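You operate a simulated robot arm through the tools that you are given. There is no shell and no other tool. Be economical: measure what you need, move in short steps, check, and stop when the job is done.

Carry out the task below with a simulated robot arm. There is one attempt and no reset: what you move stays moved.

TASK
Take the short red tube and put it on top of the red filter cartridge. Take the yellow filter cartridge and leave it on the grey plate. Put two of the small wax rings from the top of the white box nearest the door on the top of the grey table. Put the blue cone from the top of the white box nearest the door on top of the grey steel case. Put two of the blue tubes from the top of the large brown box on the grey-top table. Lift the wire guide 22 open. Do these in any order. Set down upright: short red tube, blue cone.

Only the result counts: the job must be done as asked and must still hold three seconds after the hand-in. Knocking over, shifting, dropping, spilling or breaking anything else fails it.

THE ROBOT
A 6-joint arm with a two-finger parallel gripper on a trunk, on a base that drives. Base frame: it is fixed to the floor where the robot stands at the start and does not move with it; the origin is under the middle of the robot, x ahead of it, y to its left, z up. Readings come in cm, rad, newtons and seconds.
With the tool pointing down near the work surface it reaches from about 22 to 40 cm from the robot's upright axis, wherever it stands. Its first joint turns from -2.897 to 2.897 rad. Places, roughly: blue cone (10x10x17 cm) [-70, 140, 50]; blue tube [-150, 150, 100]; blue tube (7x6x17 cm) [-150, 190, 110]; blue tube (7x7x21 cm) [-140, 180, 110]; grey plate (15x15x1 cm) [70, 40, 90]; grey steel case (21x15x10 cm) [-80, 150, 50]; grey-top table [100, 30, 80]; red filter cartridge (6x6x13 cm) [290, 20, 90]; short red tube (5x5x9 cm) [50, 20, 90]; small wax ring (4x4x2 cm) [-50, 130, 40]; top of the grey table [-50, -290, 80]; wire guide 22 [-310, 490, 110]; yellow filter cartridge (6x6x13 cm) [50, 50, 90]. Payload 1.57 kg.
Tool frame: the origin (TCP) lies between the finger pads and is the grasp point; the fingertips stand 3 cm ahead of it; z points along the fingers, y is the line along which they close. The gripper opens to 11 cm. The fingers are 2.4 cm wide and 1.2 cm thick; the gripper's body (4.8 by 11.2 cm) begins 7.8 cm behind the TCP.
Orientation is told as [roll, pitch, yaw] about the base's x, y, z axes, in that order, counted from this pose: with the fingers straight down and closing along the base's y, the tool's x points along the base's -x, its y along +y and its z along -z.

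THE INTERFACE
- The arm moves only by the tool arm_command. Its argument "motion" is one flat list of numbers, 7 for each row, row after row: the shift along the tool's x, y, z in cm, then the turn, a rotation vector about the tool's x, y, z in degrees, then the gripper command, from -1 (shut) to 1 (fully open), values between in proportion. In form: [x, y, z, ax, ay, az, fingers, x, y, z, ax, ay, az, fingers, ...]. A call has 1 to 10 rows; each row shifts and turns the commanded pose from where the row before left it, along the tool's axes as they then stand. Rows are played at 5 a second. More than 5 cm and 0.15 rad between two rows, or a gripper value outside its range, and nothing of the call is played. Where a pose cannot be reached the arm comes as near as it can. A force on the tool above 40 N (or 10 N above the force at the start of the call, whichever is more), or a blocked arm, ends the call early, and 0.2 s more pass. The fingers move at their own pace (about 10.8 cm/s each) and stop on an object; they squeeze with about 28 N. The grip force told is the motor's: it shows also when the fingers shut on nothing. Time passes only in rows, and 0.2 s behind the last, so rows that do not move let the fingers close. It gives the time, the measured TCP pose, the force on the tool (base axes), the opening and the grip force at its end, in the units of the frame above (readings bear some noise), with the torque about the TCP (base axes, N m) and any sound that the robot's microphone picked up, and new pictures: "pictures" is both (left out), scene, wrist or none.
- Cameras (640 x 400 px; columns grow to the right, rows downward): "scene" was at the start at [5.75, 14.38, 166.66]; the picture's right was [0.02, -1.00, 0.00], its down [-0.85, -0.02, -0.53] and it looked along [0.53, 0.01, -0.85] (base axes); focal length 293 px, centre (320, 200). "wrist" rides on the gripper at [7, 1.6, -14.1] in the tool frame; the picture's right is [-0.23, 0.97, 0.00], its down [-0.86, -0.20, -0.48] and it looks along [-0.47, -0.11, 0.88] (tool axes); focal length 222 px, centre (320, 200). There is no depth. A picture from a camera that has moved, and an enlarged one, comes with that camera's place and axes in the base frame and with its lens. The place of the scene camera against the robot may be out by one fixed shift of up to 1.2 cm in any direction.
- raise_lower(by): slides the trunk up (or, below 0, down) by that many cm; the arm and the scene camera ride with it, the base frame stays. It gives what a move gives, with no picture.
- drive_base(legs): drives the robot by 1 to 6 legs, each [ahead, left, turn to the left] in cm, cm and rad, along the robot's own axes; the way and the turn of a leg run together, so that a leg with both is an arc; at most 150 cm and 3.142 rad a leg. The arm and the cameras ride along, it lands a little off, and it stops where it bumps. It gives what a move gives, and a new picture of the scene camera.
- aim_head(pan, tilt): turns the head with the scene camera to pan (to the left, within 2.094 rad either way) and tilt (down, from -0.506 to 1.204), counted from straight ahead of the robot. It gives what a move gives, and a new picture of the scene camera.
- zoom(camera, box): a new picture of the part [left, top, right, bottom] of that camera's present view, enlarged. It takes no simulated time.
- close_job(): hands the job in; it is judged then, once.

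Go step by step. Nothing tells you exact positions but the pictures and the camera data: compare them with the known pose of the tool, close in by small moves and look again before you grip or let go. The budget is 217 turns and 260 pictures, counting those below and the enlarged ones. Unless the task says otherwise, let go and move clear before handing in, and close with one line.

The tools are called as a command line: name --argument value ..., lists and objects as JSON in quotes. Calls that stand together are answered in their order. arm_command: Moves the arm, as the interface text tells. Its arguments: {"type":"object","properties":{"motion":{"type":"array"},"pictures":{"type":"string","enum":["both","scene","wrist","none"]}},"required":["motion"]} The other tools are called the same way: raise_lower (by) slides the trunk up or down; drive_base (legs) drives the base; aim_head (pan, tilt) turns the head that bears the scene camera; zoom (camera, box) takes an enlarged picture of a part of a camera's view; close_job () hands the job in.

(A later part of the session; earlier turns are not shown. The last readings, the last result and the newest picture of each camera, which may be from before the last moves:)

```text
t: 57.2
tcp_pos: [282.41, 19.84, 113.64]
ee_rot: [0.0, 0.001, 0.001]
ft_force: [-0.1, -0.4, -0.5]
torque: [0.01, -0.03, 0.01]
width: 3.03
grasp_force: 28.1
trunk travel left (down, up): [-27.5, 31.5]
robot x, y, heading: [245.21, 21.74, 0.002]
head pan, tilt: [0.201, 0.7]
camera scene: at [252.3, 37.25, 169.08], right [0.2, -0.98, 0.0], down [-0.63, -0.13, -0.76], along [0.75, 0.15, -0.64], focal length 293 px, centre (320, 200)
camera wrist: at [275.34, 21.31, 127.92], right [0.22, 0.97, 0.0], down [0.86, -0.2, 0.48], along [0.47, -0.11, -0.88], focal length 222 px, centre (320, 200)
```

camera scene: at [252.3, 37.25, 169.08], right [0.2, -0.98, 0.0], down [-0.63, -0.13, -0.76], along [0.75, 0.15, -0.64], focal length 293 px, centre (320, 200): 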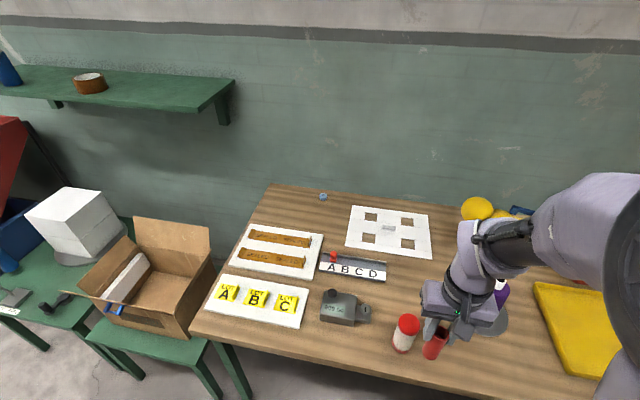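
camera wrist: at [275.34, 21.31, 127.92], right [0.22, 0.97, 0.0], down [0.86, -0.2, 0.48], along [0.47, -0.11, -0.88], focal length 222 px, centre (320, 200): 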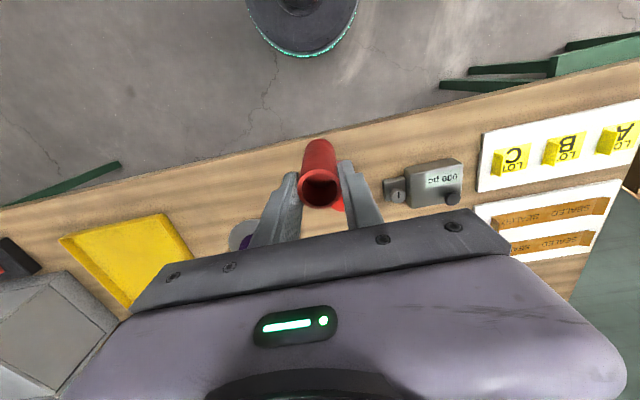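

The cartridge top peeks out behind the tube. I move past it so the wrist camera sees the cap clear of the tube.

arm_command --motion '[-4, 0.5, 0, 0, 0, 0, -1, -4, 0.5, 0, 0, 0, 0, -1, -4, 0.5, 0, 0, 0, 0, -1, -4, 0.5, 0, 0, 0, 0, -1, 0, 0, 0, 0, 0, 0, -1]' --pictures "both"

```text
t: 58.4
tcp_pos: [298.29, 21.76, 113.81]
ee_rot: [0.0, 0.0, 0.005]
ft_force: [0.0, -0.2, -0.9]
torque: [0.02, -0.01, 0.0]
width: 3.04
grasp_force: 27.6
trunk travel left (down, up): [-27.5, 31.5]
robot x, y, heading: [245.3, 21.59, 0.004]
head pan, tilt: [0.201, 0.7]
camera scene: at [252.18, 37.29, 169.09], right [0.2, -0.98, 0.0], down [-0.63, -0.13, -0.77], along [0.75, 0.15, -0.64], focal length 293 px, centre (320, 200)
camera wrist: at [291.25, 23.38, 128.05], right [0.22, 0.97, 0.0], down [0.86, -0.2, 0.48], along [0.47, -0.11, -0.88], focal length 222 px, centre (320, 200)
```

scene: 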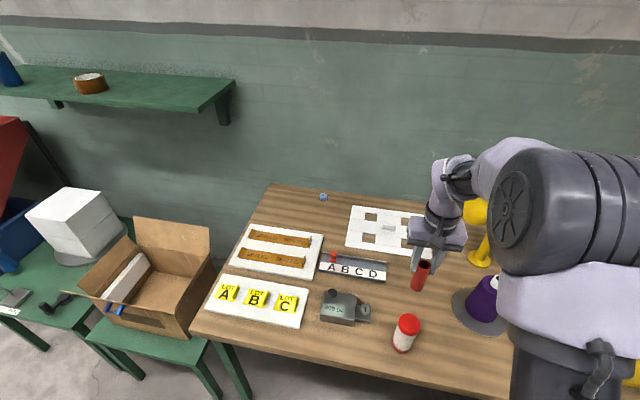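
wrist: 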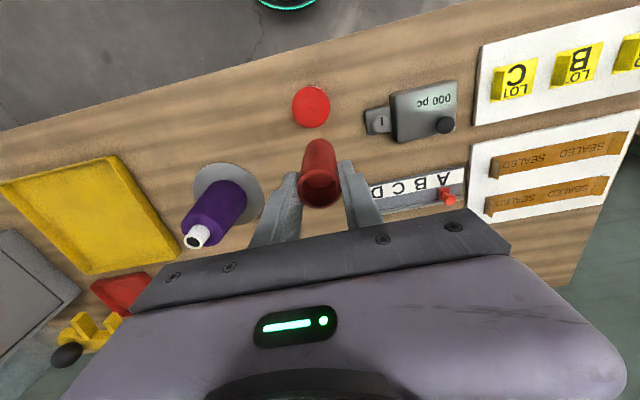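

The cap is at about (294, 21.5). I lower 5 cm here for a second view to fix its height.

arm_command --motion '[0, 0, 4, 0, 0, 0, -1, 0, 0, 0, 0, 0, 0, -1]' --pictures "wrist"

zoom --camera "wrist" --box '[240, 50, 400, 150]'

zoom --camera "scene" --box '[360, 240, 480, 380]'

```text
t: 59.0
tcp_pos: [298.22, 21.78, 109.83]
ee_rot: [0.0, 0.001, 0.004]
ft_force: [0.2, 0.2, 0.1]
torque: [0.02, 0.0, -0.04]
width: 3.04
grasp_force: 28.3
trunk travel left (down, up): [-27.5, 31.5]
robot x, y, heading: [245.12, 21.07, 0.002]
head pan, tilt: [0.201, 0.7]
camera wrist: at [291.31, 23.42, 124.06], right [0.22, 0.97, 0.0], down [0.86, -0.2, 0.48], along [0.47, -0.11, -0.88], focal length 222 px, centre (320, 200)
```

wrist: 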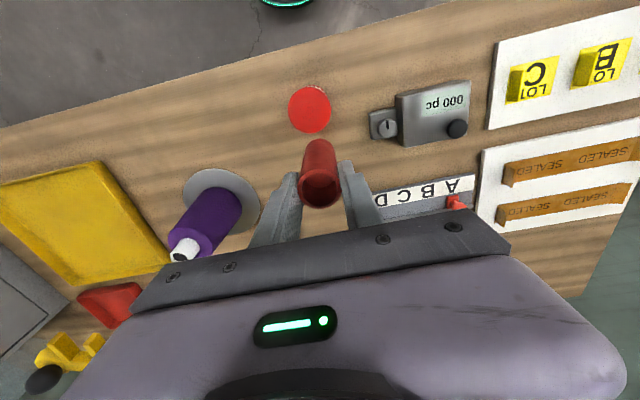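

```text
4.00 times, centred on (320, 100) of wrist
camera zoom: at [291.31, 23.42, 124.06], right [0.22, 0.97, 0.0], down [0.86, -0.2, 0.48], along [0.47, -0.11, -0.88], focal length 888 px, centre (320, 600)
```

zoom: 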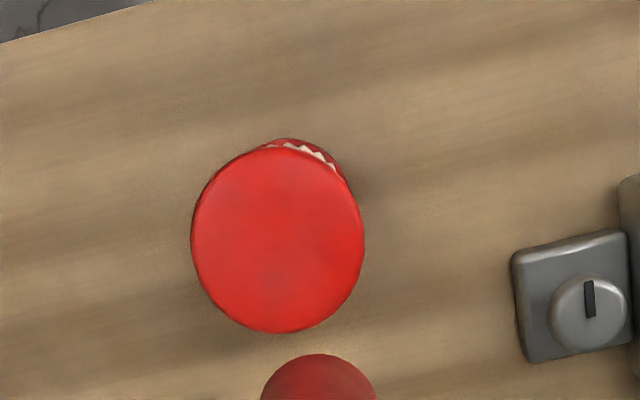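

```text
2.86 times, centred on (420, 310) of scene
camera zoom: at [252.19, 37.3, 169.09], right [0.2, -0.98, 0.0], down [-0.63, -0.13, -0.77], along [0.75, 0.15, -0.64], focal length 836 px, centre (34, -114)
```

zoom: 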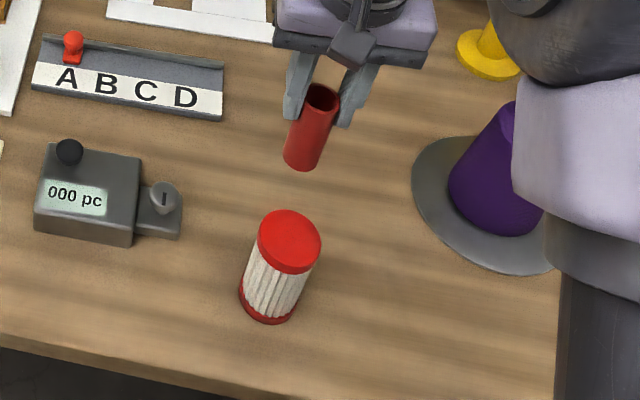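

The cap centre is at about (294.4, 21.3). I move above and lower in small steps watching the force.

arm_command --motion '[3.8, -0.5, 0, 0, 0, 0, -1, 0, 0, 3, 0, 0, 0, -1, 0, 0, 1, 0, 0, 0, -1, 0, 0, 0, 0, 0, 0, -1]' --pictures "both"

zoom --camera "scene" --box '[360, 240, 480, 380]'

```text
t: 60.0
tcp_pos: [294.59, 21.27, 105.57]
ee_rot: [0.001, 0.0, 0.003]
ft_force: [0.0, 0.2, -0.5]
torque: [0.01, 0.02, 0.01]
width: 3.02
grasp_force: 27.9
trunk travel left (down, up): [-27.5, 31.5]
robot x, y, heading: [245.54, 21.38, 0.002]
head pan, tilt: [0.201, 0.7]
camera scene: at [252.31, 37.3, 169.08], right [0.2, -0.98, 0.0], down [-0.63, -0.13, -0.76], along [0.75, 0.15, -0.64], focal length 293 px, centre (320, 200)
camera wrist: at [287.57, 22.9, 119.95], right [0.22, 0.97, 0.0], down [0.86, -0.2, 0.48], along [0.47, -0.11, -0.88], focal length 222 px, centre (320, 200)
```

scene: 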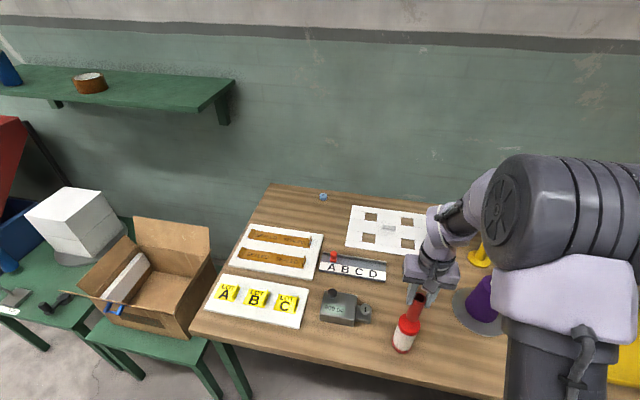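
wrist: 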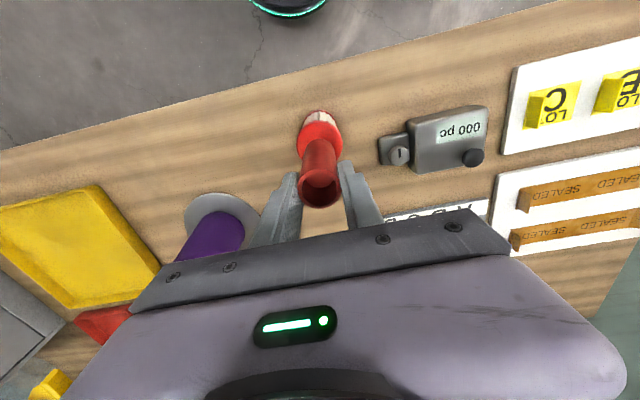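

```text
2.86 times, centred on (420, 310) of scene
camera zoom: at [252.31, 37.3, 169.08], right [0.2, -0.98, 0.0], down [-0.63, -0.13, -0.76], along [0.75, 0.15, -0.64], focal length 836 px, centre (34, -114)
```

zoom: 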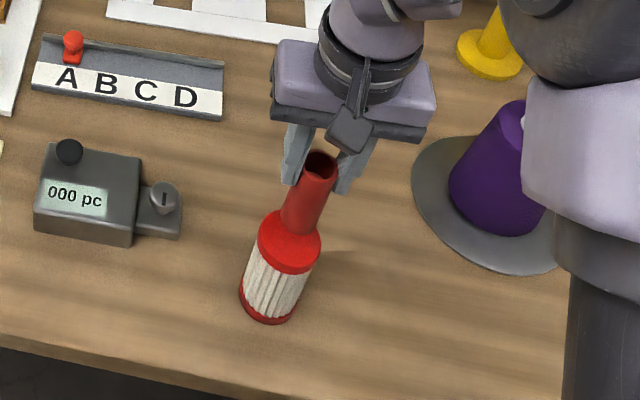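

zoom --camera "wrist" --box '[240, 90, 400, 190]'

```text
4.00 times, centred on (320, 140) of wrist
camera zoom: at [287.57, 22.9, 119.95], right [0.22, 0.97, 0.0], down [0.86, -0.2, 0.48], along [0.47, -0.11, -0.88], focal length 888 px, centre (320, 440)
```

zoom: 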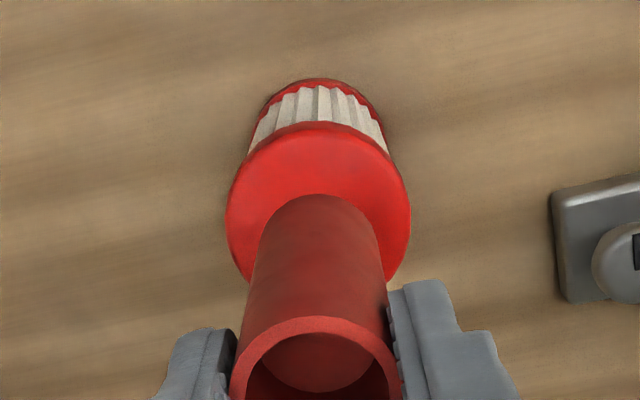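

Cap centre is within 0.3 cm of the tube axis. I lower until contact.

arm_command --motion '[0.2, 0, 2, 0, 0, 0, -1, 0, 0, 1.5, 0, 0, 0, -1, 0, 0, 1, 0, 0, 0, -1, 0, 0, 0.5, 0, 0, 0, -1, 0, 0, 0, 0, 0, 0, -1]' --pictures "wrist"

```text
t: 60.9
tcp_pos: [294.51, 21.27, 101.37]
ee_rot: [-0.001, -0.012, 0.001]
ft_force: [-1.4, -0.7, 24.8]
torque: [-0.28, 0.4, 0.01]
width: 2.9
grasp_force: 27.5
trunk travel left (down, up): [-27.5, 31.5]
robot x, y, heading: [245.0, 21.16, 0.009]
head pan, tilt: [0.201, 0.7]
stopped in row 4: the force on the tool passed its limit at 52 N (the readings are from after the stop); the commanded pose is now the measured one
camera wrist: at [287.34, 22.89, 115.61], right [0.22, 0.97, 0.0], down [0.85, -0.2, 0.49], along [0.47, -0.11, -0.87], focal length 222 px, centre (320, 200)
```

wrist: 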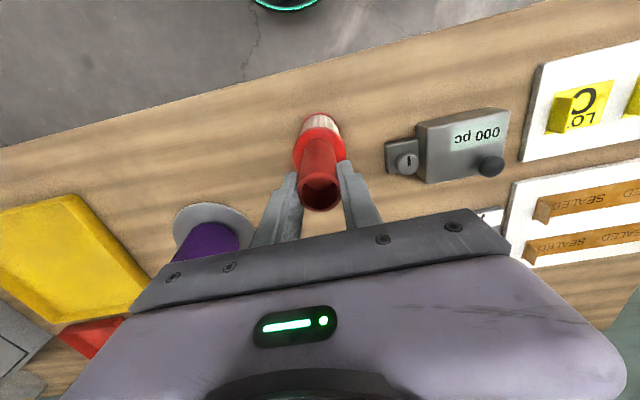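

Contact with a firm push; I ease up slightly and check.

arm_command --motion '[0, 0, -0.3, 0, 0, 0, -1, 0, 0, 0, 0, 0, 0, -1]' --pictures "none"

zoom --camera "scene" --box '[360, 240, 480, 380]'

zoom --camera "wrist" --box '[240, 90, 400, 230]'

```text
t: 61.5
tcp_pos: [294.45, 21.19, 101.47]
ee_rot: [0.0, -0.005, 0.003]
ft_force: [0.2, 0.4, 2.5]
torque: [-0.01, -0.05, 0.01]
width: 3.03
grasp_force: 27.8
trunk travel left (down, up): [-27.5, 31.5]
robot x, y, heading: [245.04, 21.37, 0.002]
head pan, tilt: [0.201, 0.7]
```

```text
2.86 times, centred on (420, 310) of scene
camera zoom: at [252.25, 37.31, 169.07], right [0.2, -0.98, 0.0], down [-0.63, -0.13, -0.76], along [0.75, 0.15, -0.64], focal length 836 px, centre (34, -114)
```

zoom: 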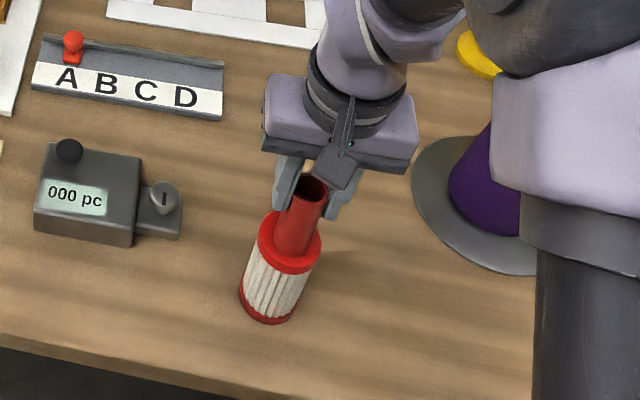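

```text
2.86 times, centred on (320, 160) of wrist
camera zoom: at [287.44, 22.9, 115.7], right [0.22, 0.97, 0.0], down [0.85, -0.2, 0.48], along [0.47, -0.11, -0.88], focal length 635 px, centre (320, 314)
```

zoom: 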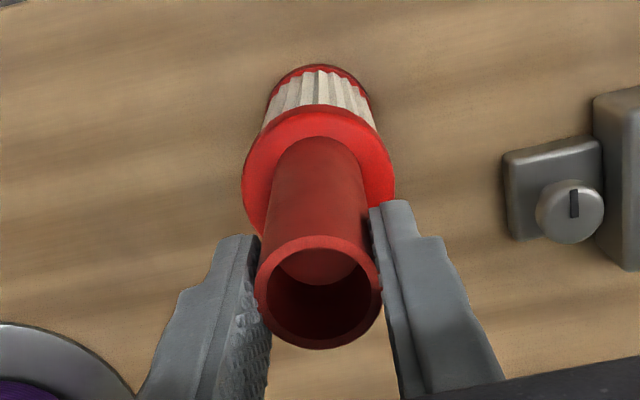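

The tube rests on the cap. I open and rise straight up.

arm_command --motion '[0, 0, 0, 0, 0, 0, -0.2, 0, 0, 0, 0, 0, 0, 0.2, 0, 0, 0, 0, 0, 0, 0.6, 0, 0, -3, 0, 0, 0, 0.6, 0, 0, -4, 0, 0, 0, 0.6, 0, 0, -4, 0, 0, 0, 0.6, 0, 0, -4, 0, 0, 0, 0.6, 0, 0, 0, 0, 0, 0, 0.6]' --pictures "both"

```text
t: 63.3
tcp_pos: [294.31, 21.31, 116.53]
ee_rot: [0.0, -0.004, 0.003]
ft_force: [0.5, 0.2, -0.4]
torque: [-0.02, 0.0, -0.04]
width: 8.8
grasp_force: 0.1
trunk travel left (down, up): [-27.5, 31.5]
robot x, y, heading: [244.71, 21.21, 0.003]
head pan, tilt: [0.201, 0.7]
camera scene: at [252.29, 37.3, 169.08], right [0.2, -0.98, 0.0], down [-0.63, -0.13, -0.76], along [0.75, 0.15, -0.64], focal length 293 px, centre (320, 200)
camera wrist: at [287.28, 22.92, 130.72], right [0.22, 0.97, 0.0], down [0.85, -0.2, 0.48], along [0.47, -0.11, -0.88], focal length 222 px, centre (320, 200)
```

scene: 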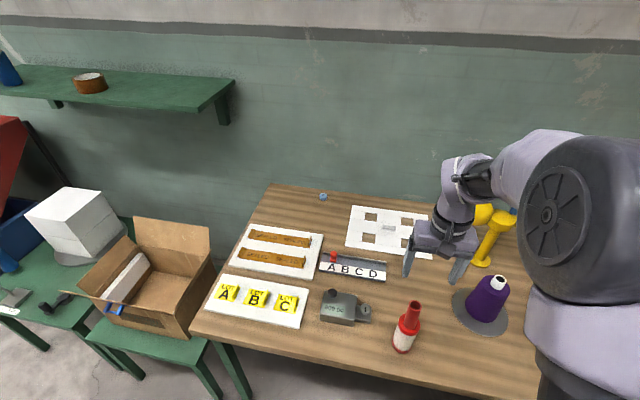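
wrist: 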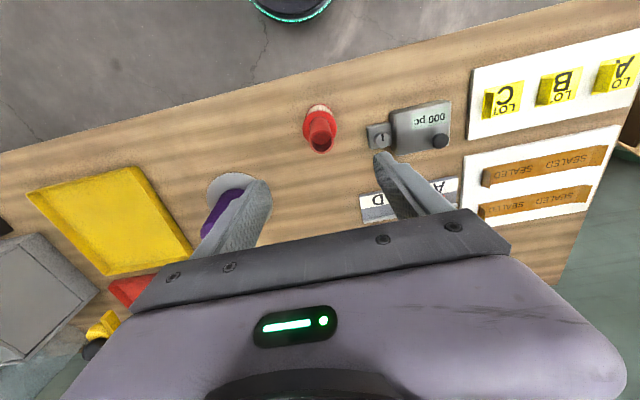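

The red tube stands on the red cartridge. Now I return: back off, along the right aisle, and to the front of the first table.

arm_command --motion '[4, 0, -4, 0, 0, 0, 0.6, 4, 0, 0, 0, 0, 0, 0.6, 4, 0, 0, 0, 0, 0, 0.6, 0, 0, 0, 0, 0, 0, 0.6]' --pictures "none"

drive_base --legs '[[-32, 0, 0], [0, -68, 0], [-150, 0, 0], [-69, 0, 0], [0, 80, 0]]'

aim_head --pan 1.9 --tilt 0.9

```text
refused: row 1 steps farther than a row can; nothing moved
```

```text
t: 83.0
tcp_pos: [44.25, 32.35, 116.53]
ee_rot: [0.0, -0.006, 0.004]
ft_force: [0.6, 0.7, 0.5]
torque: [-0.02, -0.01, 0.0]
width: 8.78
grasp_force: 0.0
trunk travel left (down, up): [-27.5, 31.5]
robot x, y, heading: [-4.95, 32.35, 0.005]
head pan, tilt: [0.201, 0.7]
camera scene: at [2.2, 48.32, 169.08], right [0.2, -0.98, 0.0], down [-0.63, -0.13, -0.76], along [0.75, 0.15, -0.64], focal length 293 px, centre (320, 200)
```

scene: 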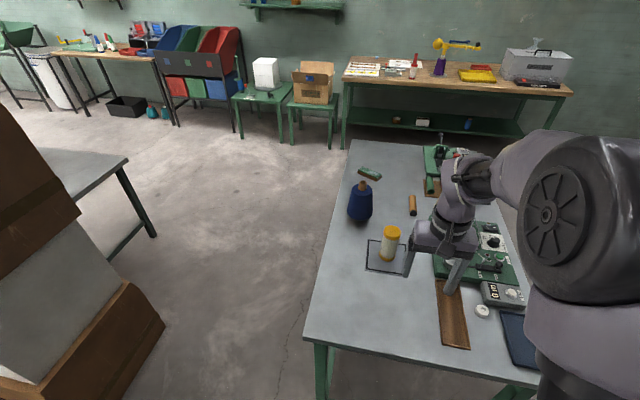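

```text
t: 84.8
tcp_pos: [44.19, 32.4, 116.46]
ee_rot: [0.001, -0.006, 0.003]
ft_force: [0.1, 0.8, 0.4]
torque: [0.01, 0.03, -0.02]
width: 8.8
grasp_force: 0.1
trunk travel left (down, up): [-27.5, 31.5]
robot x, y, heading: [-4.64, 32.5, 0.003]
head pan, tilt: [1.901, 0.901]
camera scene: at [-8.59, 53.69, 167.47], right [0.95, 0.33, 0.0], down [0.26, -0.74, -0.62], along [-0.2, 0.59, -0.78], focal length 293 px, centre (320, 200)
```

scene: 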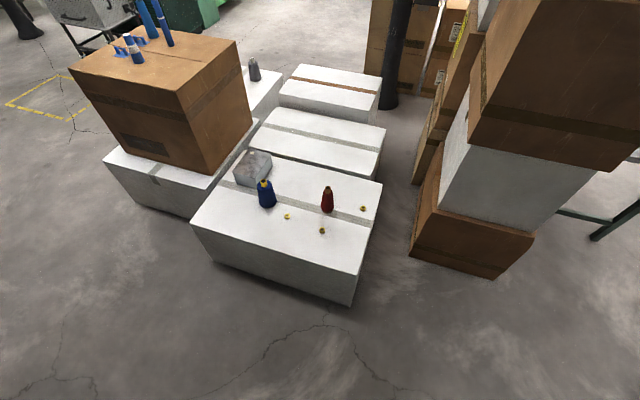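

Everything is still in place. The white box's near edge is at y≈113.5, rings at about (-54,133), (-33,131), (-17,152). I drive to face the box.

drive_base --legs '[[-50, 0, 0], [0, 0, 1.571], [50, 0, 0]]'

aim_head --pan 0.25 --tilt 0.95

```text
t: 94.1
tcp_pos: [-55.62, 131.46, 116.48]
ee_rot: [-0.001, -0.007, 1.582]
ft_force: [0.3, 0.6, -0.1]
torque: [-0.01, 0.0, 0.02]
width: 8.82
grasp_force: 0.0
trunk travel left (down, up): [-27.5, 31.5]
robot x, y, heading: [-55.09, 82.26, 1.584]
head pan, tilt: [1.901, 0.901]
camera scene: at [-75.48, 77.85, 167.47], right [-0.34, 0.94, 0.0], down [0.74, 0.26, -0.62], along [-0.59, -0.21, -0.78], focal length 293 px, centre (320, 200)
```

scene: 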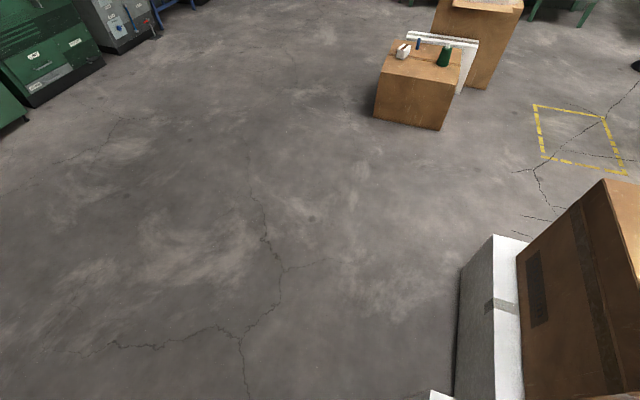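

```text
t: 95.8
tcp_pos: [-55.59, 131.39, 116.56]
ee_rot: [0.0, -0.004, 1.583]
ft_force: [-0.5, 0.2, -0.8]
torque: [-0.03, -0.04, -0.01]
width: 8.79
grasp_force: 0.0
trunk travel left (down, up): [-27.5, 31.5]
robot x, y, heading: [-55.11, 82.62, 1.584]
head pan, tilt: [0.25, 0.949]
camera scene: at [-70.25, 87.33, 167.11], right [0.97, 0.26, 0.0], down [0.21, -0.79, -0.58], along [-0.15, 0.56, -0.81], focal length 293 px, centre (320, 200)
```

scene: 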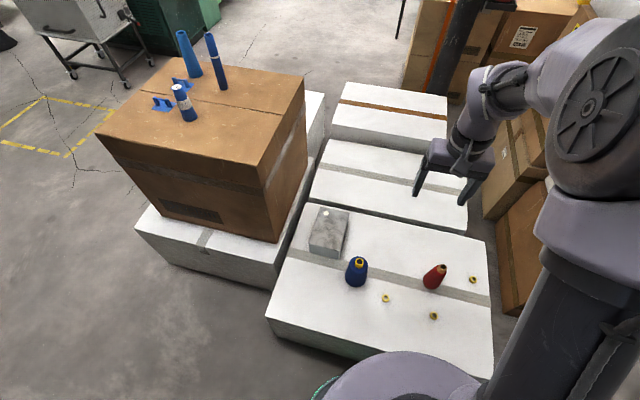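

I zoom in on the box top.

zoom --camera "scene" --box '[290, 190, 500, 330]'

zoom --camera "scene" --box '[90, 20, 320, 180]'

```text
2.86 times, centred on (395, 260) of scene
camera zoom: at [-70.25, 87.33, 167.11], right [0.97, 0.26, 0.0], down [0.21, -0.79, -0.58], along [-0.15, 0.56, -0.81], focal length 836 px, centre (106, 29)
```

zoom: 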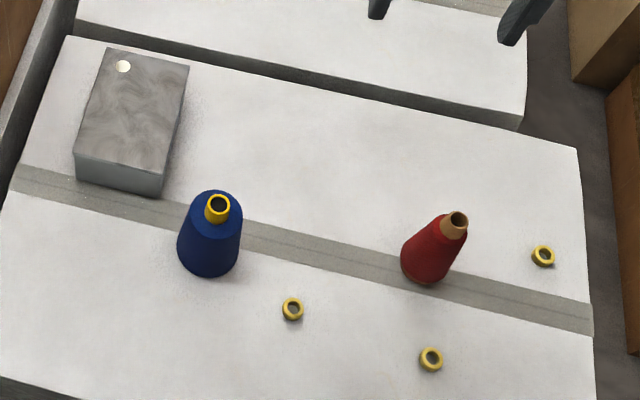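

```text
2.50 times, centred on (205, 100) of scene
camera zoom: at [-70.25, 87.33, 167.11], right [0.97, 0.26, 0.0], down [0.21, -0.79, -0.58], along [-0.15, 0.56, -0.81], focal length 732 px, centre (608, 450)
```

zoom: 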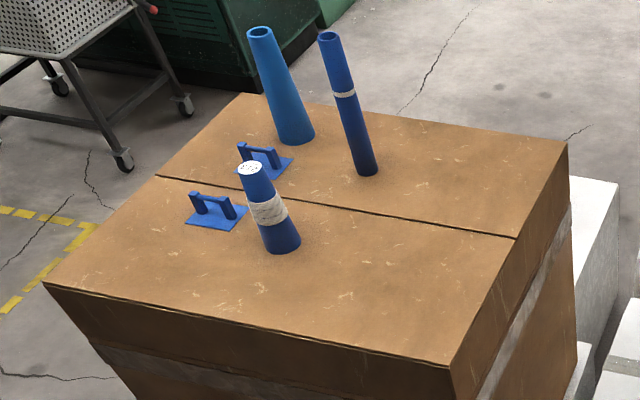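

The blue cone has a yellow core and the case is free on top. I shift left to face cone and case, then lower the trunk.

drive_base --legs '[[4, 20, -0.013]]'

raise_lower --by -26

aim_head --pan 0.1 --tilt 0.95

```text
t: 97.4
tcp_pos: [-75.01, 135.35, 116.54]
ee_rot: [-0.001, -0.005, 1.57]
ft_force: [-0.3, 0.7, -0.2]
torque: [0.03, -0.03, -0.01]
width: 8.81
grasp_force: 0.1
trunk travel left (down, up): [-27.5, 31.5]
robot x, y, heading: [-75.32, 86.24, 1.571]
head pan, tilt: [0.25, 0.949]
camera scene: at [-90.2, 91.46, 167.09], right [0.97, 0.25, 0.0], down [0.2, -0.79, -0.58], along [-0.14, 0.56, -0.81], focal length 293 px, centre (320, 200)
```

scene: 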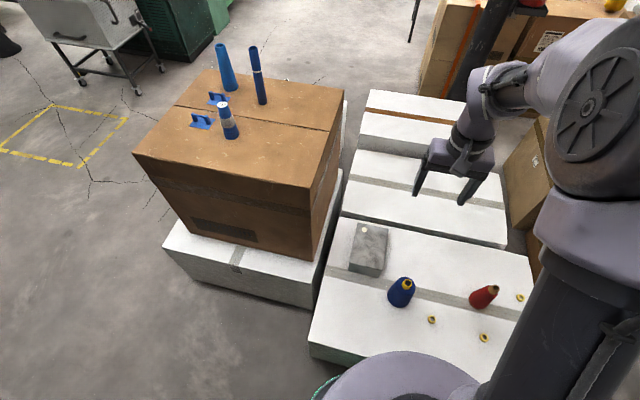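

```text
t: 100.1
tcp_pos: [-74.87, 135.37, 90.5]
ee_rot: [0.0, -0.007, 1.57]
ft_force: [-0.8, -0.2, 0.2]
torque: [-0.01, 0.01, 0.0]
width: 8.77
grasp_force: 0.0
trunk travel left (down, up): [-1.5, 57.5]
robot x, y, heading: [-75.41, 86.08, 1.569]
head pan, tilt: [0.25, 0.949]
```

```text
t: 100.8
tcp_pos: [-74.9, 135.35, 90.48]
ee_rot: [-0.001, -0.005, 1.569]
ft_force: [-0.3, -0.5, -0.1]
torque: [0.03, -0.01, -0.04]
width: 8.8
grasp_force: 0.1
trunk travel left (down, up): [-1.5, 57.5]
robot x, y, heading: [-75.26, 86.27, 1.567]
head pan, tilt: [0.099, 0.949]
camera scene: at [-89.0, 91.62, 141.11], right [1.0, 0.1, 0.0], down [0.08, -0.81, -0.58], along [-0.06, 0.58, -0.81], focal length 293 px, centre (320, 200)
```

scene: 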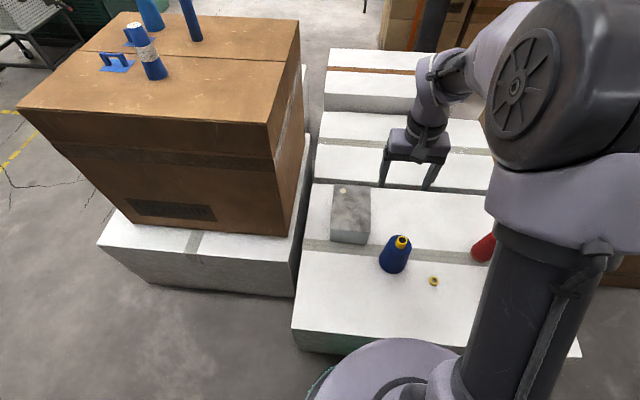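

I move above the cone and look with the wrist.

arm_command --motion '[-0.8, -3.7, 0, 0, 0, 0, 1, -0.8, -3.7, 0, 0, 0, 0, 1, 0, 0, 5, 0, 0, 0, 1, 0, 0, 5, 0, 0, 0, 1, 0, 0, 5, 0, 0, 0, 1, 0, 0, 0, 0, 0, 0, 1]' --pictures "both"

```text
t: 102.2
tcp_pos: [-67.52, 137.05, 75.43]
ee_rot: [0.0, -0.005, 1.569]
ft_force: [-0.4, -0.2, 0.8]
torque: [-0.02, 0.01, 0.03]
width: 10.99
grasp_force: 0.0
trunk travel left (down, up): [-1.5, 57.5]
robot x, y, heading: [-75.23, 86.53, 1.565]
head pan, tilt: [0.099, 0.949]
camera scene: at [-89.0, 91.64, 141.11], right [1.0, 0.1, 0.0], down [0.08, -0.81, -0.58], along [-0.06, 0.58, -0.81], focal length 293 px, centre (320, 200)
camera wrist: at [-69.14, 129.93, 89.64], right [-0.97, 0.23, 0.0], down [0.2, 0.85, 0.48], along [0.11, 0.47, -0.88], focal length 222 px, centre (320, 200)
```

scene: 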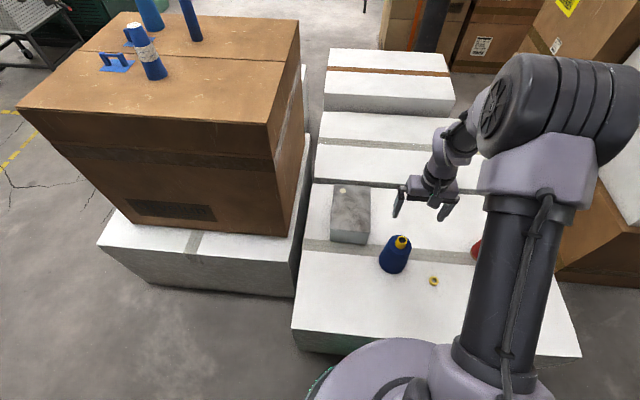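
wrist: 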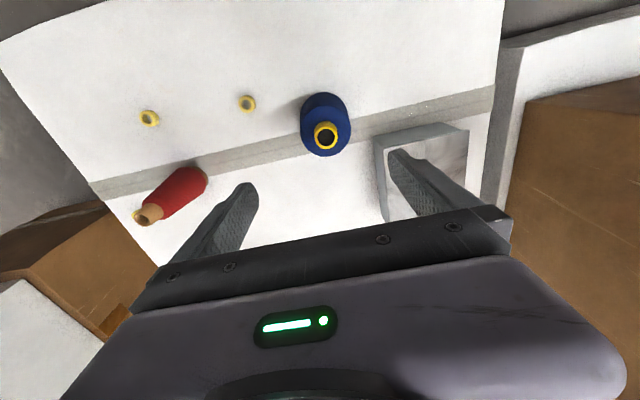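

The cone axis is at about (-68.4, 136.7); the case's near edge is at y≈141.5, x from -91 to -76. I align and descend toward the cone.

arm_command --motion '[0.3, 0.9, 4, 0, 0, 0, 1, 0, 0, 4, 0, 0, 0, 1, 0, 0, 4, 0, 0, 0, 1, 0, 0, 0, 0, 0, 0, 1]' --pictures "both"

```text
t: 103.2
tcp_pos: [-68.43, 136.75, 63.54]
ee_rot: [0.0, -0.004, 1.572]
ft_force: [0.0, 0.3, -0.2]
torque: [-0.02, 0.03, -0.03]
width: 11.0
grasp_force: 0.1
trunk travel left (down, up): [-1.5, 57.5]
robot x, y, heading: [-75.05, 85.83, 1.57]
head pan, tilt: [0.099, 0.949]
camera scene: at [-89.0, 91.63, 141.11], right [1.0, 0.1, 0.0], down [0.08, -0.81, -0.58], along [-0.06, 0.58, -0.81], focal length 293 px, centre (320, 200)
camera wrist: at [-70.06, 129.7, 77.67], right [-0.97, 0.23, 0.0], down [0.2, 0.85, 0.48], along [0.11, 0.47, -0.88], focal length 222 px, centre (320, 200)
```

scene: 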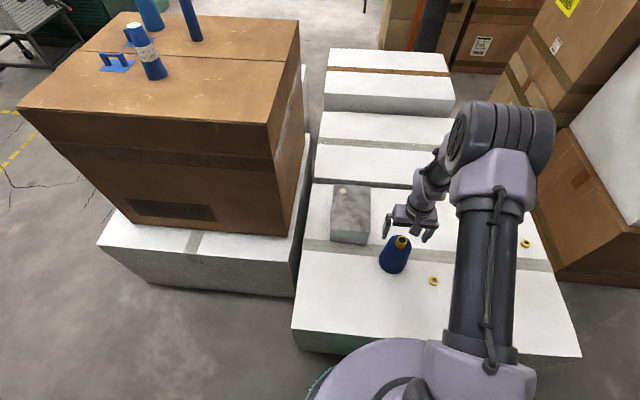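
wrist: 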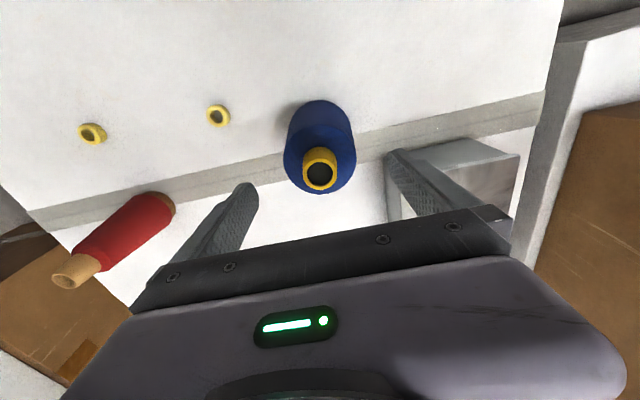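

Aligned; cone top near z 59. I descend to z 52 and grip the upper body.

arm_command --motion '[0, 0, 4, 0, 0, 0, 1, 0, 0, 4, 0, 0, 0, 1, 0, 0, 3.4, 0, 0, 0, 1, 0, 0, 0, 0, 0, 0, -1, 0, 0, 0, 0, 0, 0, -1, 0, 0, 0, 0, 0, 0, -1]' --pictures "wrist"

```text
t: 104.6
tcp_pos: [-68.47, 137.08, 52.13]
ee_rot: [0.0, -0.006, 1.57]
ft_force: [1.0, 0.8, -0.4]
torque: [0.05, -0.01, -0.02]
width: 8.47
grasp_force: 27.8
trunk travel left (down, up): [-1.5, 57.5]
robot x, y, heading: [-74.92, 86.02, 1.572]
head pan, tilt: [0.099, 0.949]
camera wrist: at [-70.14, 129.93, 66.32], right [-0.97, 0.23, 0.0], down [0.2, 0.85, 0.48], along [0.11, 0.47, -0.88], focal length 222 px, centre (320, 200)
```

wrist: 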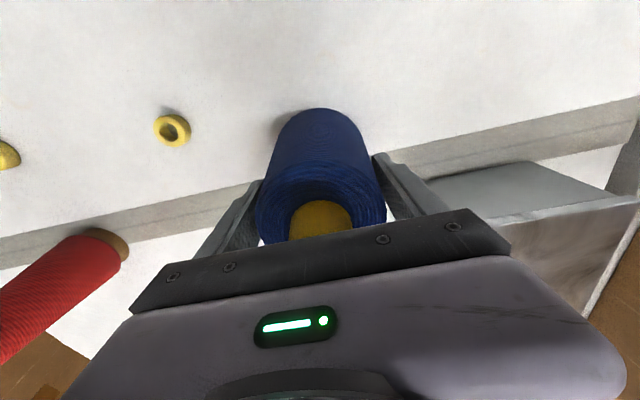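

Gripped at 8.5 cm. I lift and check that it holds.

arm_command --motion '[0, 0, -1, 0, 0, 0, -1, 0, 0, -2, 0, 0, 0, -1, 0, 0, -4, 0, 0, 0, -1, 0, 0, -4, 0, 0, 0, -1, 0, 0, -3, 0, 0, 0, -1, 0, 0, 0, 0, 0, 0, -1]' --pictures "both"

```text
t: 106.0
tcp_pos: [-68.57, 136.8, 66.28]
ee_rot: [0.0, -0.005, 1.568]
ft_force: [-0.6, -0.2, -5.6]
torque: [-0.01, 0.02, 0.01]
width: 8.46
grasp_force: 27.9
trunk travel left (down, up): [-1.5, 57.5]
robot x, y, heading: [-75.09, 86.08, 1.569]
head pan, tilt: [0.099, 0.949]
camera scene: at [-89.0, 91.65, 141.1], right [1.0, 0.1, 0.0], down [0.08, -0.81, -0.58], along [-0.06, 0.58, -0.81], focal length 293 px, centre (320, 200)
camera wrist: at [-70.12, 129.69, 80.47], right [-0.97, 0.23, 0.0], down [0.2, 0.85, 0.48], along [0.11, 0.47, -0.88], focal length 222 px, centre (320, 200)
```

scene: 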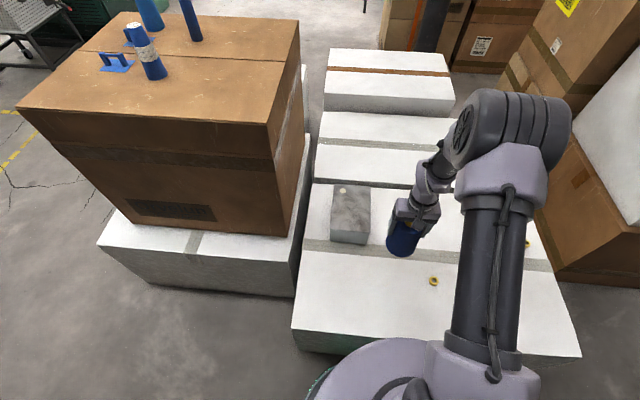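
wrist: 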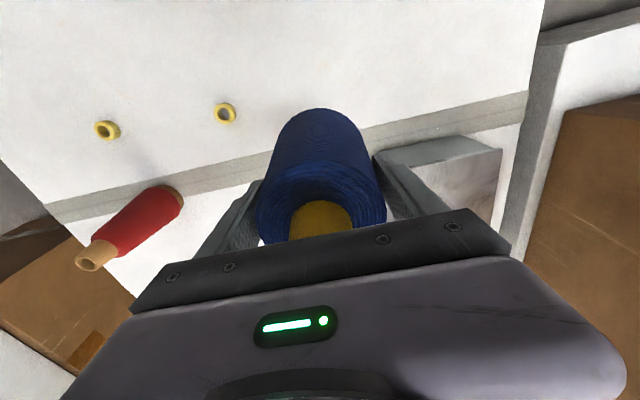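

The cone holds. The case top spans about x -91.5..-75.7, y 143..163; I carry the cone over it.

arm_command --motion '[-2.8, 3, 0, 0, 0, 0, -1, -2.8, 3, 0, 0, 0, 0, -1, -2.8, 3, 0, 0, 0, 0, -1, -2.8, 3, 0, 0, 0, 0, -1, -2.8, 3, 0, 0, 0, 0, -1, 0, 0, 0, 0, 0, 0, -1]' --pictures "both"

zoom --camera "scene" --box '[290, 150, 450, 290]'

```text
t: 107.4
tcp_pos: [-83.49, 150.89, 66.18]
ee_rot: [0.0, -0.006, 1.571]
ft_force: [-1.1, 0.1, -5.8]
torque: [-0.07, -0.02, -0.01]
width: 8.48
grasp_force: 27.9
trunk travel left (down, up): [-1.5, 57.5]
robot x, y, heading: [-74.89, 86.37, 1.565]
head pan, tilt: [0.099, 0.949]
camera scene: at [-89.02, 91.68, 141.1], right [1.0, 0.1, 0.0], down [0.08, -0.81, -0.58], along [-0.06, 0.58, -0.81], focal length 293 px, centre (320, 200)
camera wrist: at [-85.16, 143.73, 80.41], right [-0.97, 0.23, 0.0], down [0.2, 0.85, 0.48], along [0.11, 0.47, -0.88], focal length 222 px, centre (320, 200)
```

scene: 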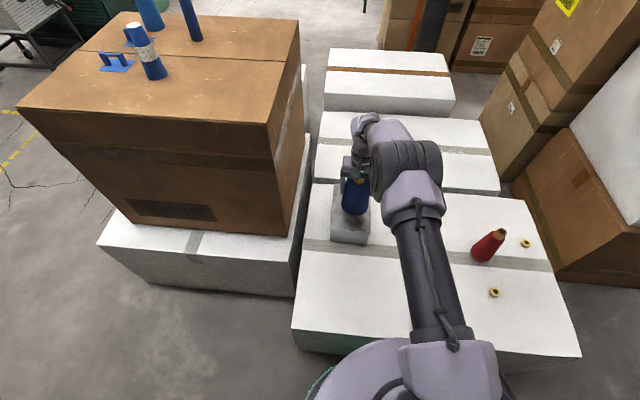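
wrist: 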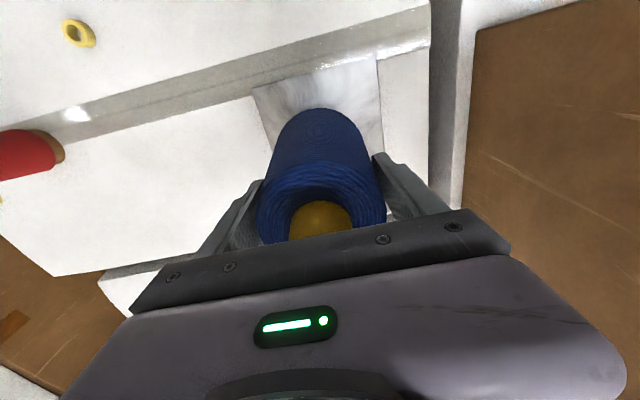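

```text
2.86 times, centred on (370, 220) of scene
camera zoom: at [-89.02, 91.68, 141.1], right [1.0, 0.1, 0.0], down [0.08, -0.81, -0.58], along [-0.06, 0.58, -0.81], focal length 836 px, centre (177, 143)
```

zoom: 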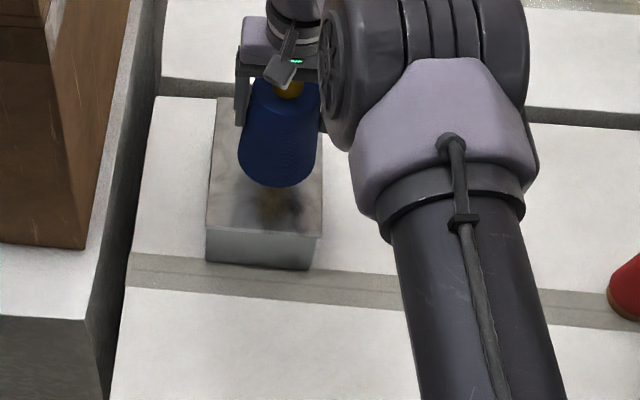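

Well centred. I lower to contact in small steps.

arm_command --motion '[0, 0.5, 2, 0, 0, 0, -1, 0, 0, 1.8, 0, 0, 0, -1, 0, 0, 0.4, 0, 0, 0, -1, 0, 0, 0, 0, 0, 0, -1]' --pictures "none"

arm_command --motion '[0, 0, 0.3, 0, 0, 0, -1, 0, 0, 0, 0, 0, 0, -1]' --pictures "none"

arm_command --motion '[0, 0, 0.3, 0, 0, 0, -1, 0, 0, 0, 0, 0, 0, -1]' --pictures "none"

```text
t: 108.4
tcp_pos: [-83.88, 150.87, 62.09]
ee_rot: [0.0, -0.007, 1.569]
ft_force: [-0.2, -0.3, 4.3]
torque: [-0.17, 0.27, -0.02]
width: 8.48
grasp_force: 28.1
trunk travel left (down, up): [-1.5, 57.5]
robot x, y, heading: [-75.36, 86.15, 1.572]
head pan, tilt: [0.099, 0.949]
```

```text
t: 109.0
tcp_pos: [-83.78, 150.96, 62.07]
ee_rot: [-0.001, -0.012, 1.57]
ft_force: [0.0, -1.7, 34.2]
torque: [-0.39, 0.11, -0.03]
width: 8.45
grasp_force: 27.6
trunk travel left (down, up): [-1.5, 57.5]
robot x, y, heading: [-75.33, 86.29, 1.57]
head pan, tilt: [0.099, 0.949]
```

```text
t: 109.3
tcp_pos: [-84.0, 151.17, 62.13]
ee_rot: [0.001, -0.016, 1.569]
ft_force: [0.4, -3.8, 21.6]
torque: [-0.31, -0.11, -0.18]
width: 8.5
grasp_force: 28.1
trunk travel left (down, up): [-1.5, 57.5]
robot x, y, heading: [-75.54, 86.07, 1.567]
head pan, tilt: [0.099, 0.949]
stopped in row 1: the force on the tool passed its limit at 45 N (the readings are from after the stop); the commanded pose is now the measured one
```

Contact. I relieve the pressure, then open and rise.

arm_command --motion '[0, 0, -0.2, 0, 0, 0, -1, 0, 0, 0, 0, 0, 0, 0.7, 0, 0, 0, 0, 0, 0, 1, 0, 0, 0, 0, 0, 0, 1, 0, 0, -3, 0, 0, 0, 1, 0, 0, -4, 0, 0, 0, 1, 0, 0, -4, 0, 0, 0, 1, 0, 0, -4, 0, 0, 0, 1, 4, -2, 0, 0, 0, 0, 1, 0, 0, 0, 0, 0, 0, 1]' --pictures "both"

```text
t: 111.5
tcp_pos: [-81.95, 146.72, 77.01]
ee_rot: [0.001, -0.012, 1.57]
ft_force: [0.2, 0.2, -0.3]
torque: [-0.06, 0.04, 0.0]
width: 11.01
grasp_force: 0.1
trunk travel left (down, up): [-1.5, 57.5]
robot x, y, heading: [-75.19, 86.37, 1.569]
head pan, tilt: [0.099, 0.949]
camera scene: at [-88.99, 91.59, 141.11], right [1.0, 0.1, 0.0], down [0.08, -0.81, -0.58], along [-0.06, 0.58, -0.81], focal length 293 px, centre (320, 200)
camera wrist: at [-83.45, 139.61, 91.1], right [-0.97, 0.23, 0.0], down [0.2, 0.85, 0.49], along [0.11, 0.48, -0.87], focal length 222 px, centre (320, 200)
```

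scene: 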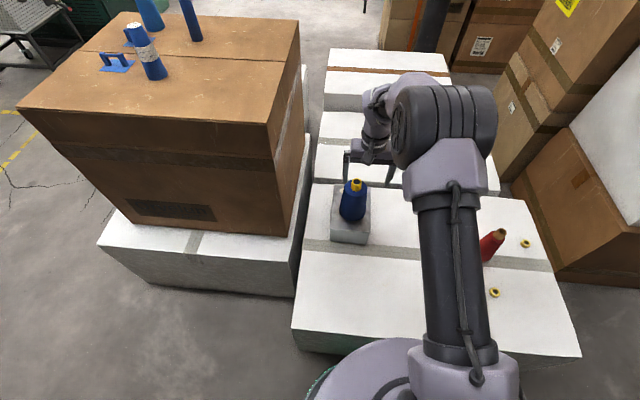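
wrist: 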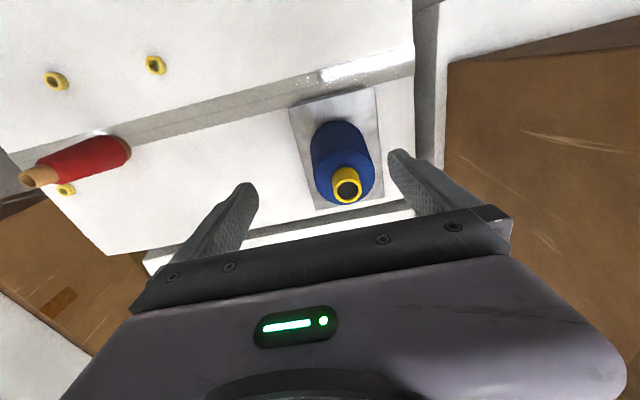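

The cone stands upright on the case. Next the wax rings: I drive right to face ring 1 at about (-53.8, 131).

drive_base --legs '[[1, -25, 0]]'

arm_command --motion '[4, -1, 0, 0, 0, 0, 0, 4, 0, 0, 0, 0, 0, 0, 4, 0, 0, 0, 0, 0, 0, 3, 0, 3, 0, 0, 0, 0, 0, 0, 5, 0, 0, 0, 0, 0, 0, 5, 0, 0, 0, 0, 0, 0, 0, 0, 0, 0, 0]' --pictures "both"

```text
t: 113.4
tcp_pos: [-56.87, 147.69, 76.93]
ee_rot: [-0.001, -0.011, 1.568]
ft_force: [-0.1, -0.6, 0.2]
torque: [-0.01, 0.02, 0.03]
width: 11.02
grasp_force: 0.0
trunk travel left (down, up): [-1.5, 57.5]
robot x, y, heading: [-50.11, 87.28, 1.565]
head pan, tilt: [0.099, 0.949]
camera scene: at [-64.12, 92.58, 141.11], right [1.0, 0.1, 0.0], down [0.08, -0.81, -0.58], along [-0.06, 0.58, -0.81], focal length 293 px, centre (320, 200)
```

scene: 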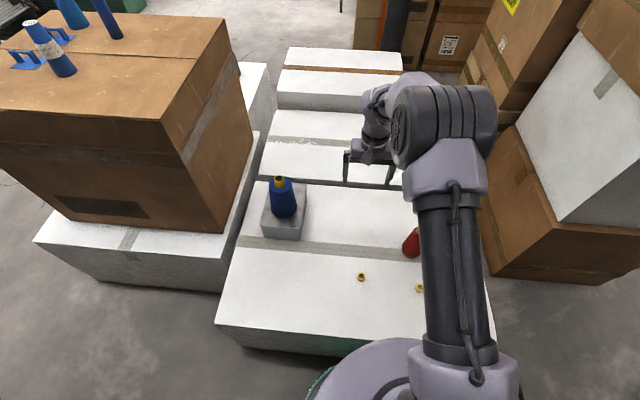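

```text
t: 115.0
tcp_pos: [-55.84, 132.99, 63.6]
ee_rot: [0.0, -0.009, 1.569]
ft_force: [-0.5, -0.6, 0.4]
torque: [0.01, 0.0, -0.05]
width: 5.49
grasp_force: 0.0
trunk travel left (down, up): [-1.5, 57.5]
robot x, y, heading: [-50.27, 87.27, 1.567]
head pan, tilt: [0.099, 0.949]
camera scene: at [-64.14, 92.6, 141.11], right [1.0, 0.1, 0.0], down [0.08, -0.81, -0.58], along [-0.06, 0.58, -0.81], focal length 293 px, centre (320, 200)
camera wrist: at [-57.47, 125.87, 77.79], right [-0.97, 0.23, 0.0], down [0.2, 0.85, 0.49], along [0.11, 0.48, -0.87], focal length 222 px, centre (320, 200)
```

scene: 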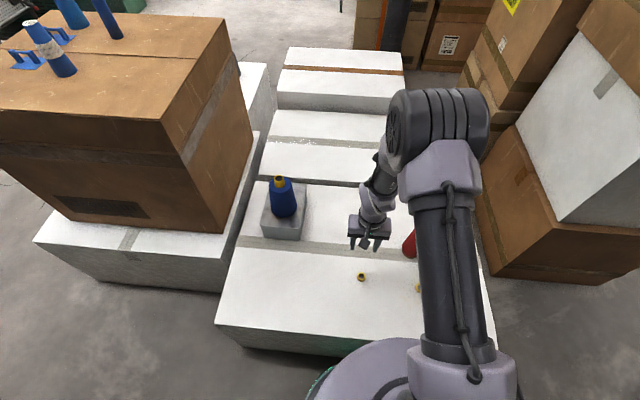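
wrist: 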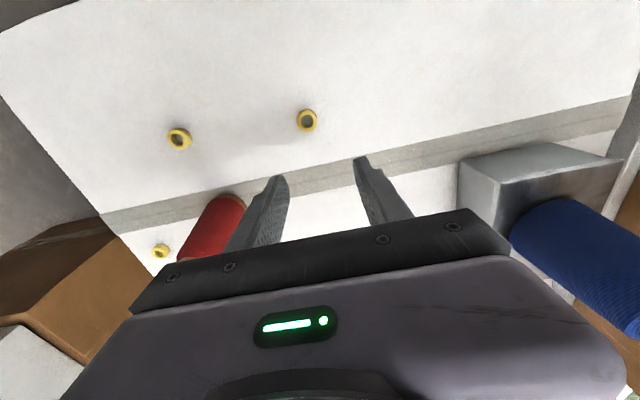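

Ring 1 is at about (-54.2, 131.4). I align, narrow the gripper a bit and go down.

arm_command --motion '[1.6, -1.6, 3, 0, 0, 0, 0.2, 0, 0, 4, 0, 0, 0, 0.2, 0, 0, 4, 0, 0, 0, 0.2, 0, 0, 0, 0, 0, 0, 0.2]' --pictures "wrist"

```text
t: 116.0
tcp_pos: [-54.34, 131.55, 52.61]
ee_rot: [-0.001, -0.012, 1.569]
ft_force: [0.0, -0.4, 0.6]
torque: [0.03, -0.01, -0.02]
width: 6.6
grasp_force: 0.0
trunk travel left (down, up): [-1.5, 57.5]
robot x, y, heading: [-50.19, 87.0, 1.572]
head pan, tilt: [0.099, 0.949]
camera wrist: at [-55.98, 124.34, 66.85], right [-0.97, 0.23, 0.0], down [0.2, 0.85, 0.49], along [0.11, 0.48, -0.87], focal length 222 px, centre (320, 200)
```

wrist: 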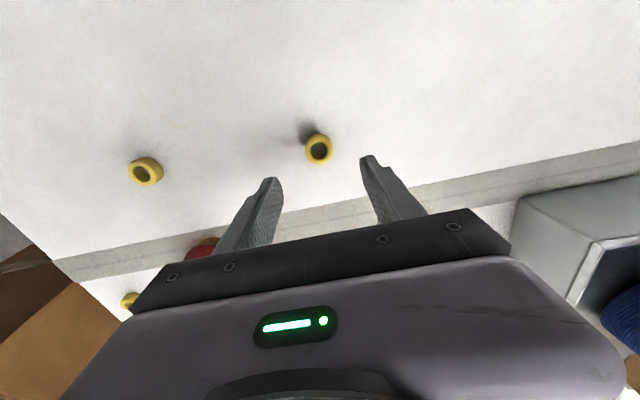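

Aligned. I descend to z≈45.

arm_command --motion '[0, 0, 4, 0, 0, 0, 0.2, 0, 0, 3, 0, 0, 0, 0.2, 0, 0, 0, 0, 0, 0, 0.2]' --pictures "both"

zoom --camera "wrist" --box '[220, 100, 440, 240]'

```text
t: 116.8
tcp_pos: [-54.21, 131.5, 45.66]
ee_rot: [0.0, -0.012, 1.569]
ft_force: [0.1, 0.6, 0.7]
torque: [0.02, -0.03, -0.01]
width: 6.62
grasp_force: 0.1
trunk travel left (down, up): [-1.5, 57.5]
robot x, y, heading: [-50.08, 87.22, 1.564]
head pan, tilt: [0.099, 0.949]
camera scene: at [-64.14, 92.59, 141.11], right [1.0, 0.1, 0.0], down [0.08, -0.81, -0.58], along [-0.06, 0.58, -0.81], focal length 293 px, centre (320, 200)
camera wrist: at [-55.94, 124.33, 59.89], right [-0.97, 0.23, 0.0], down [0.2, 0.85, 0.49], along [0.11, 0.48, -0.87], focal length 222 px, centre (320, 200)
```

scene: 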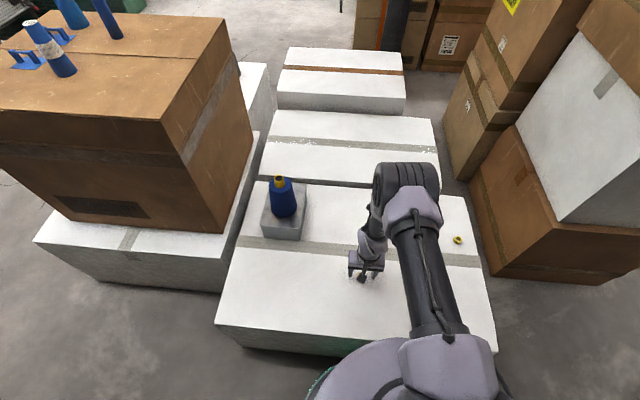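
wrist: 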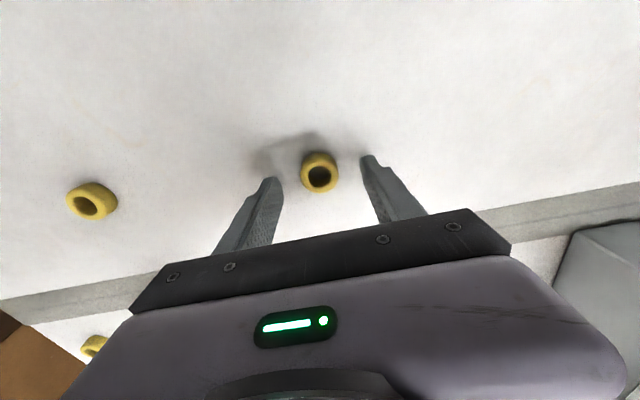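

```text
2.86 times, centred on (330, 170) of wrist
camera zoom: at [-55.94, 124.33, 59.89], right [-0.97, 0.23, 0.0], down [0.2, 0.85, 0.49], along [0.11, 0.48, -0.87], focal length 635 px, centre (291, 286)
```

zoom: 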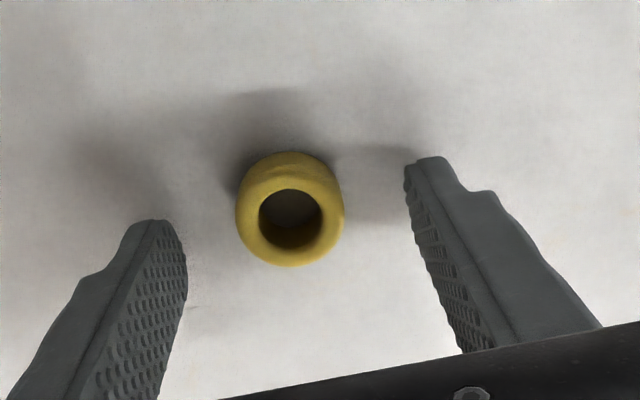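

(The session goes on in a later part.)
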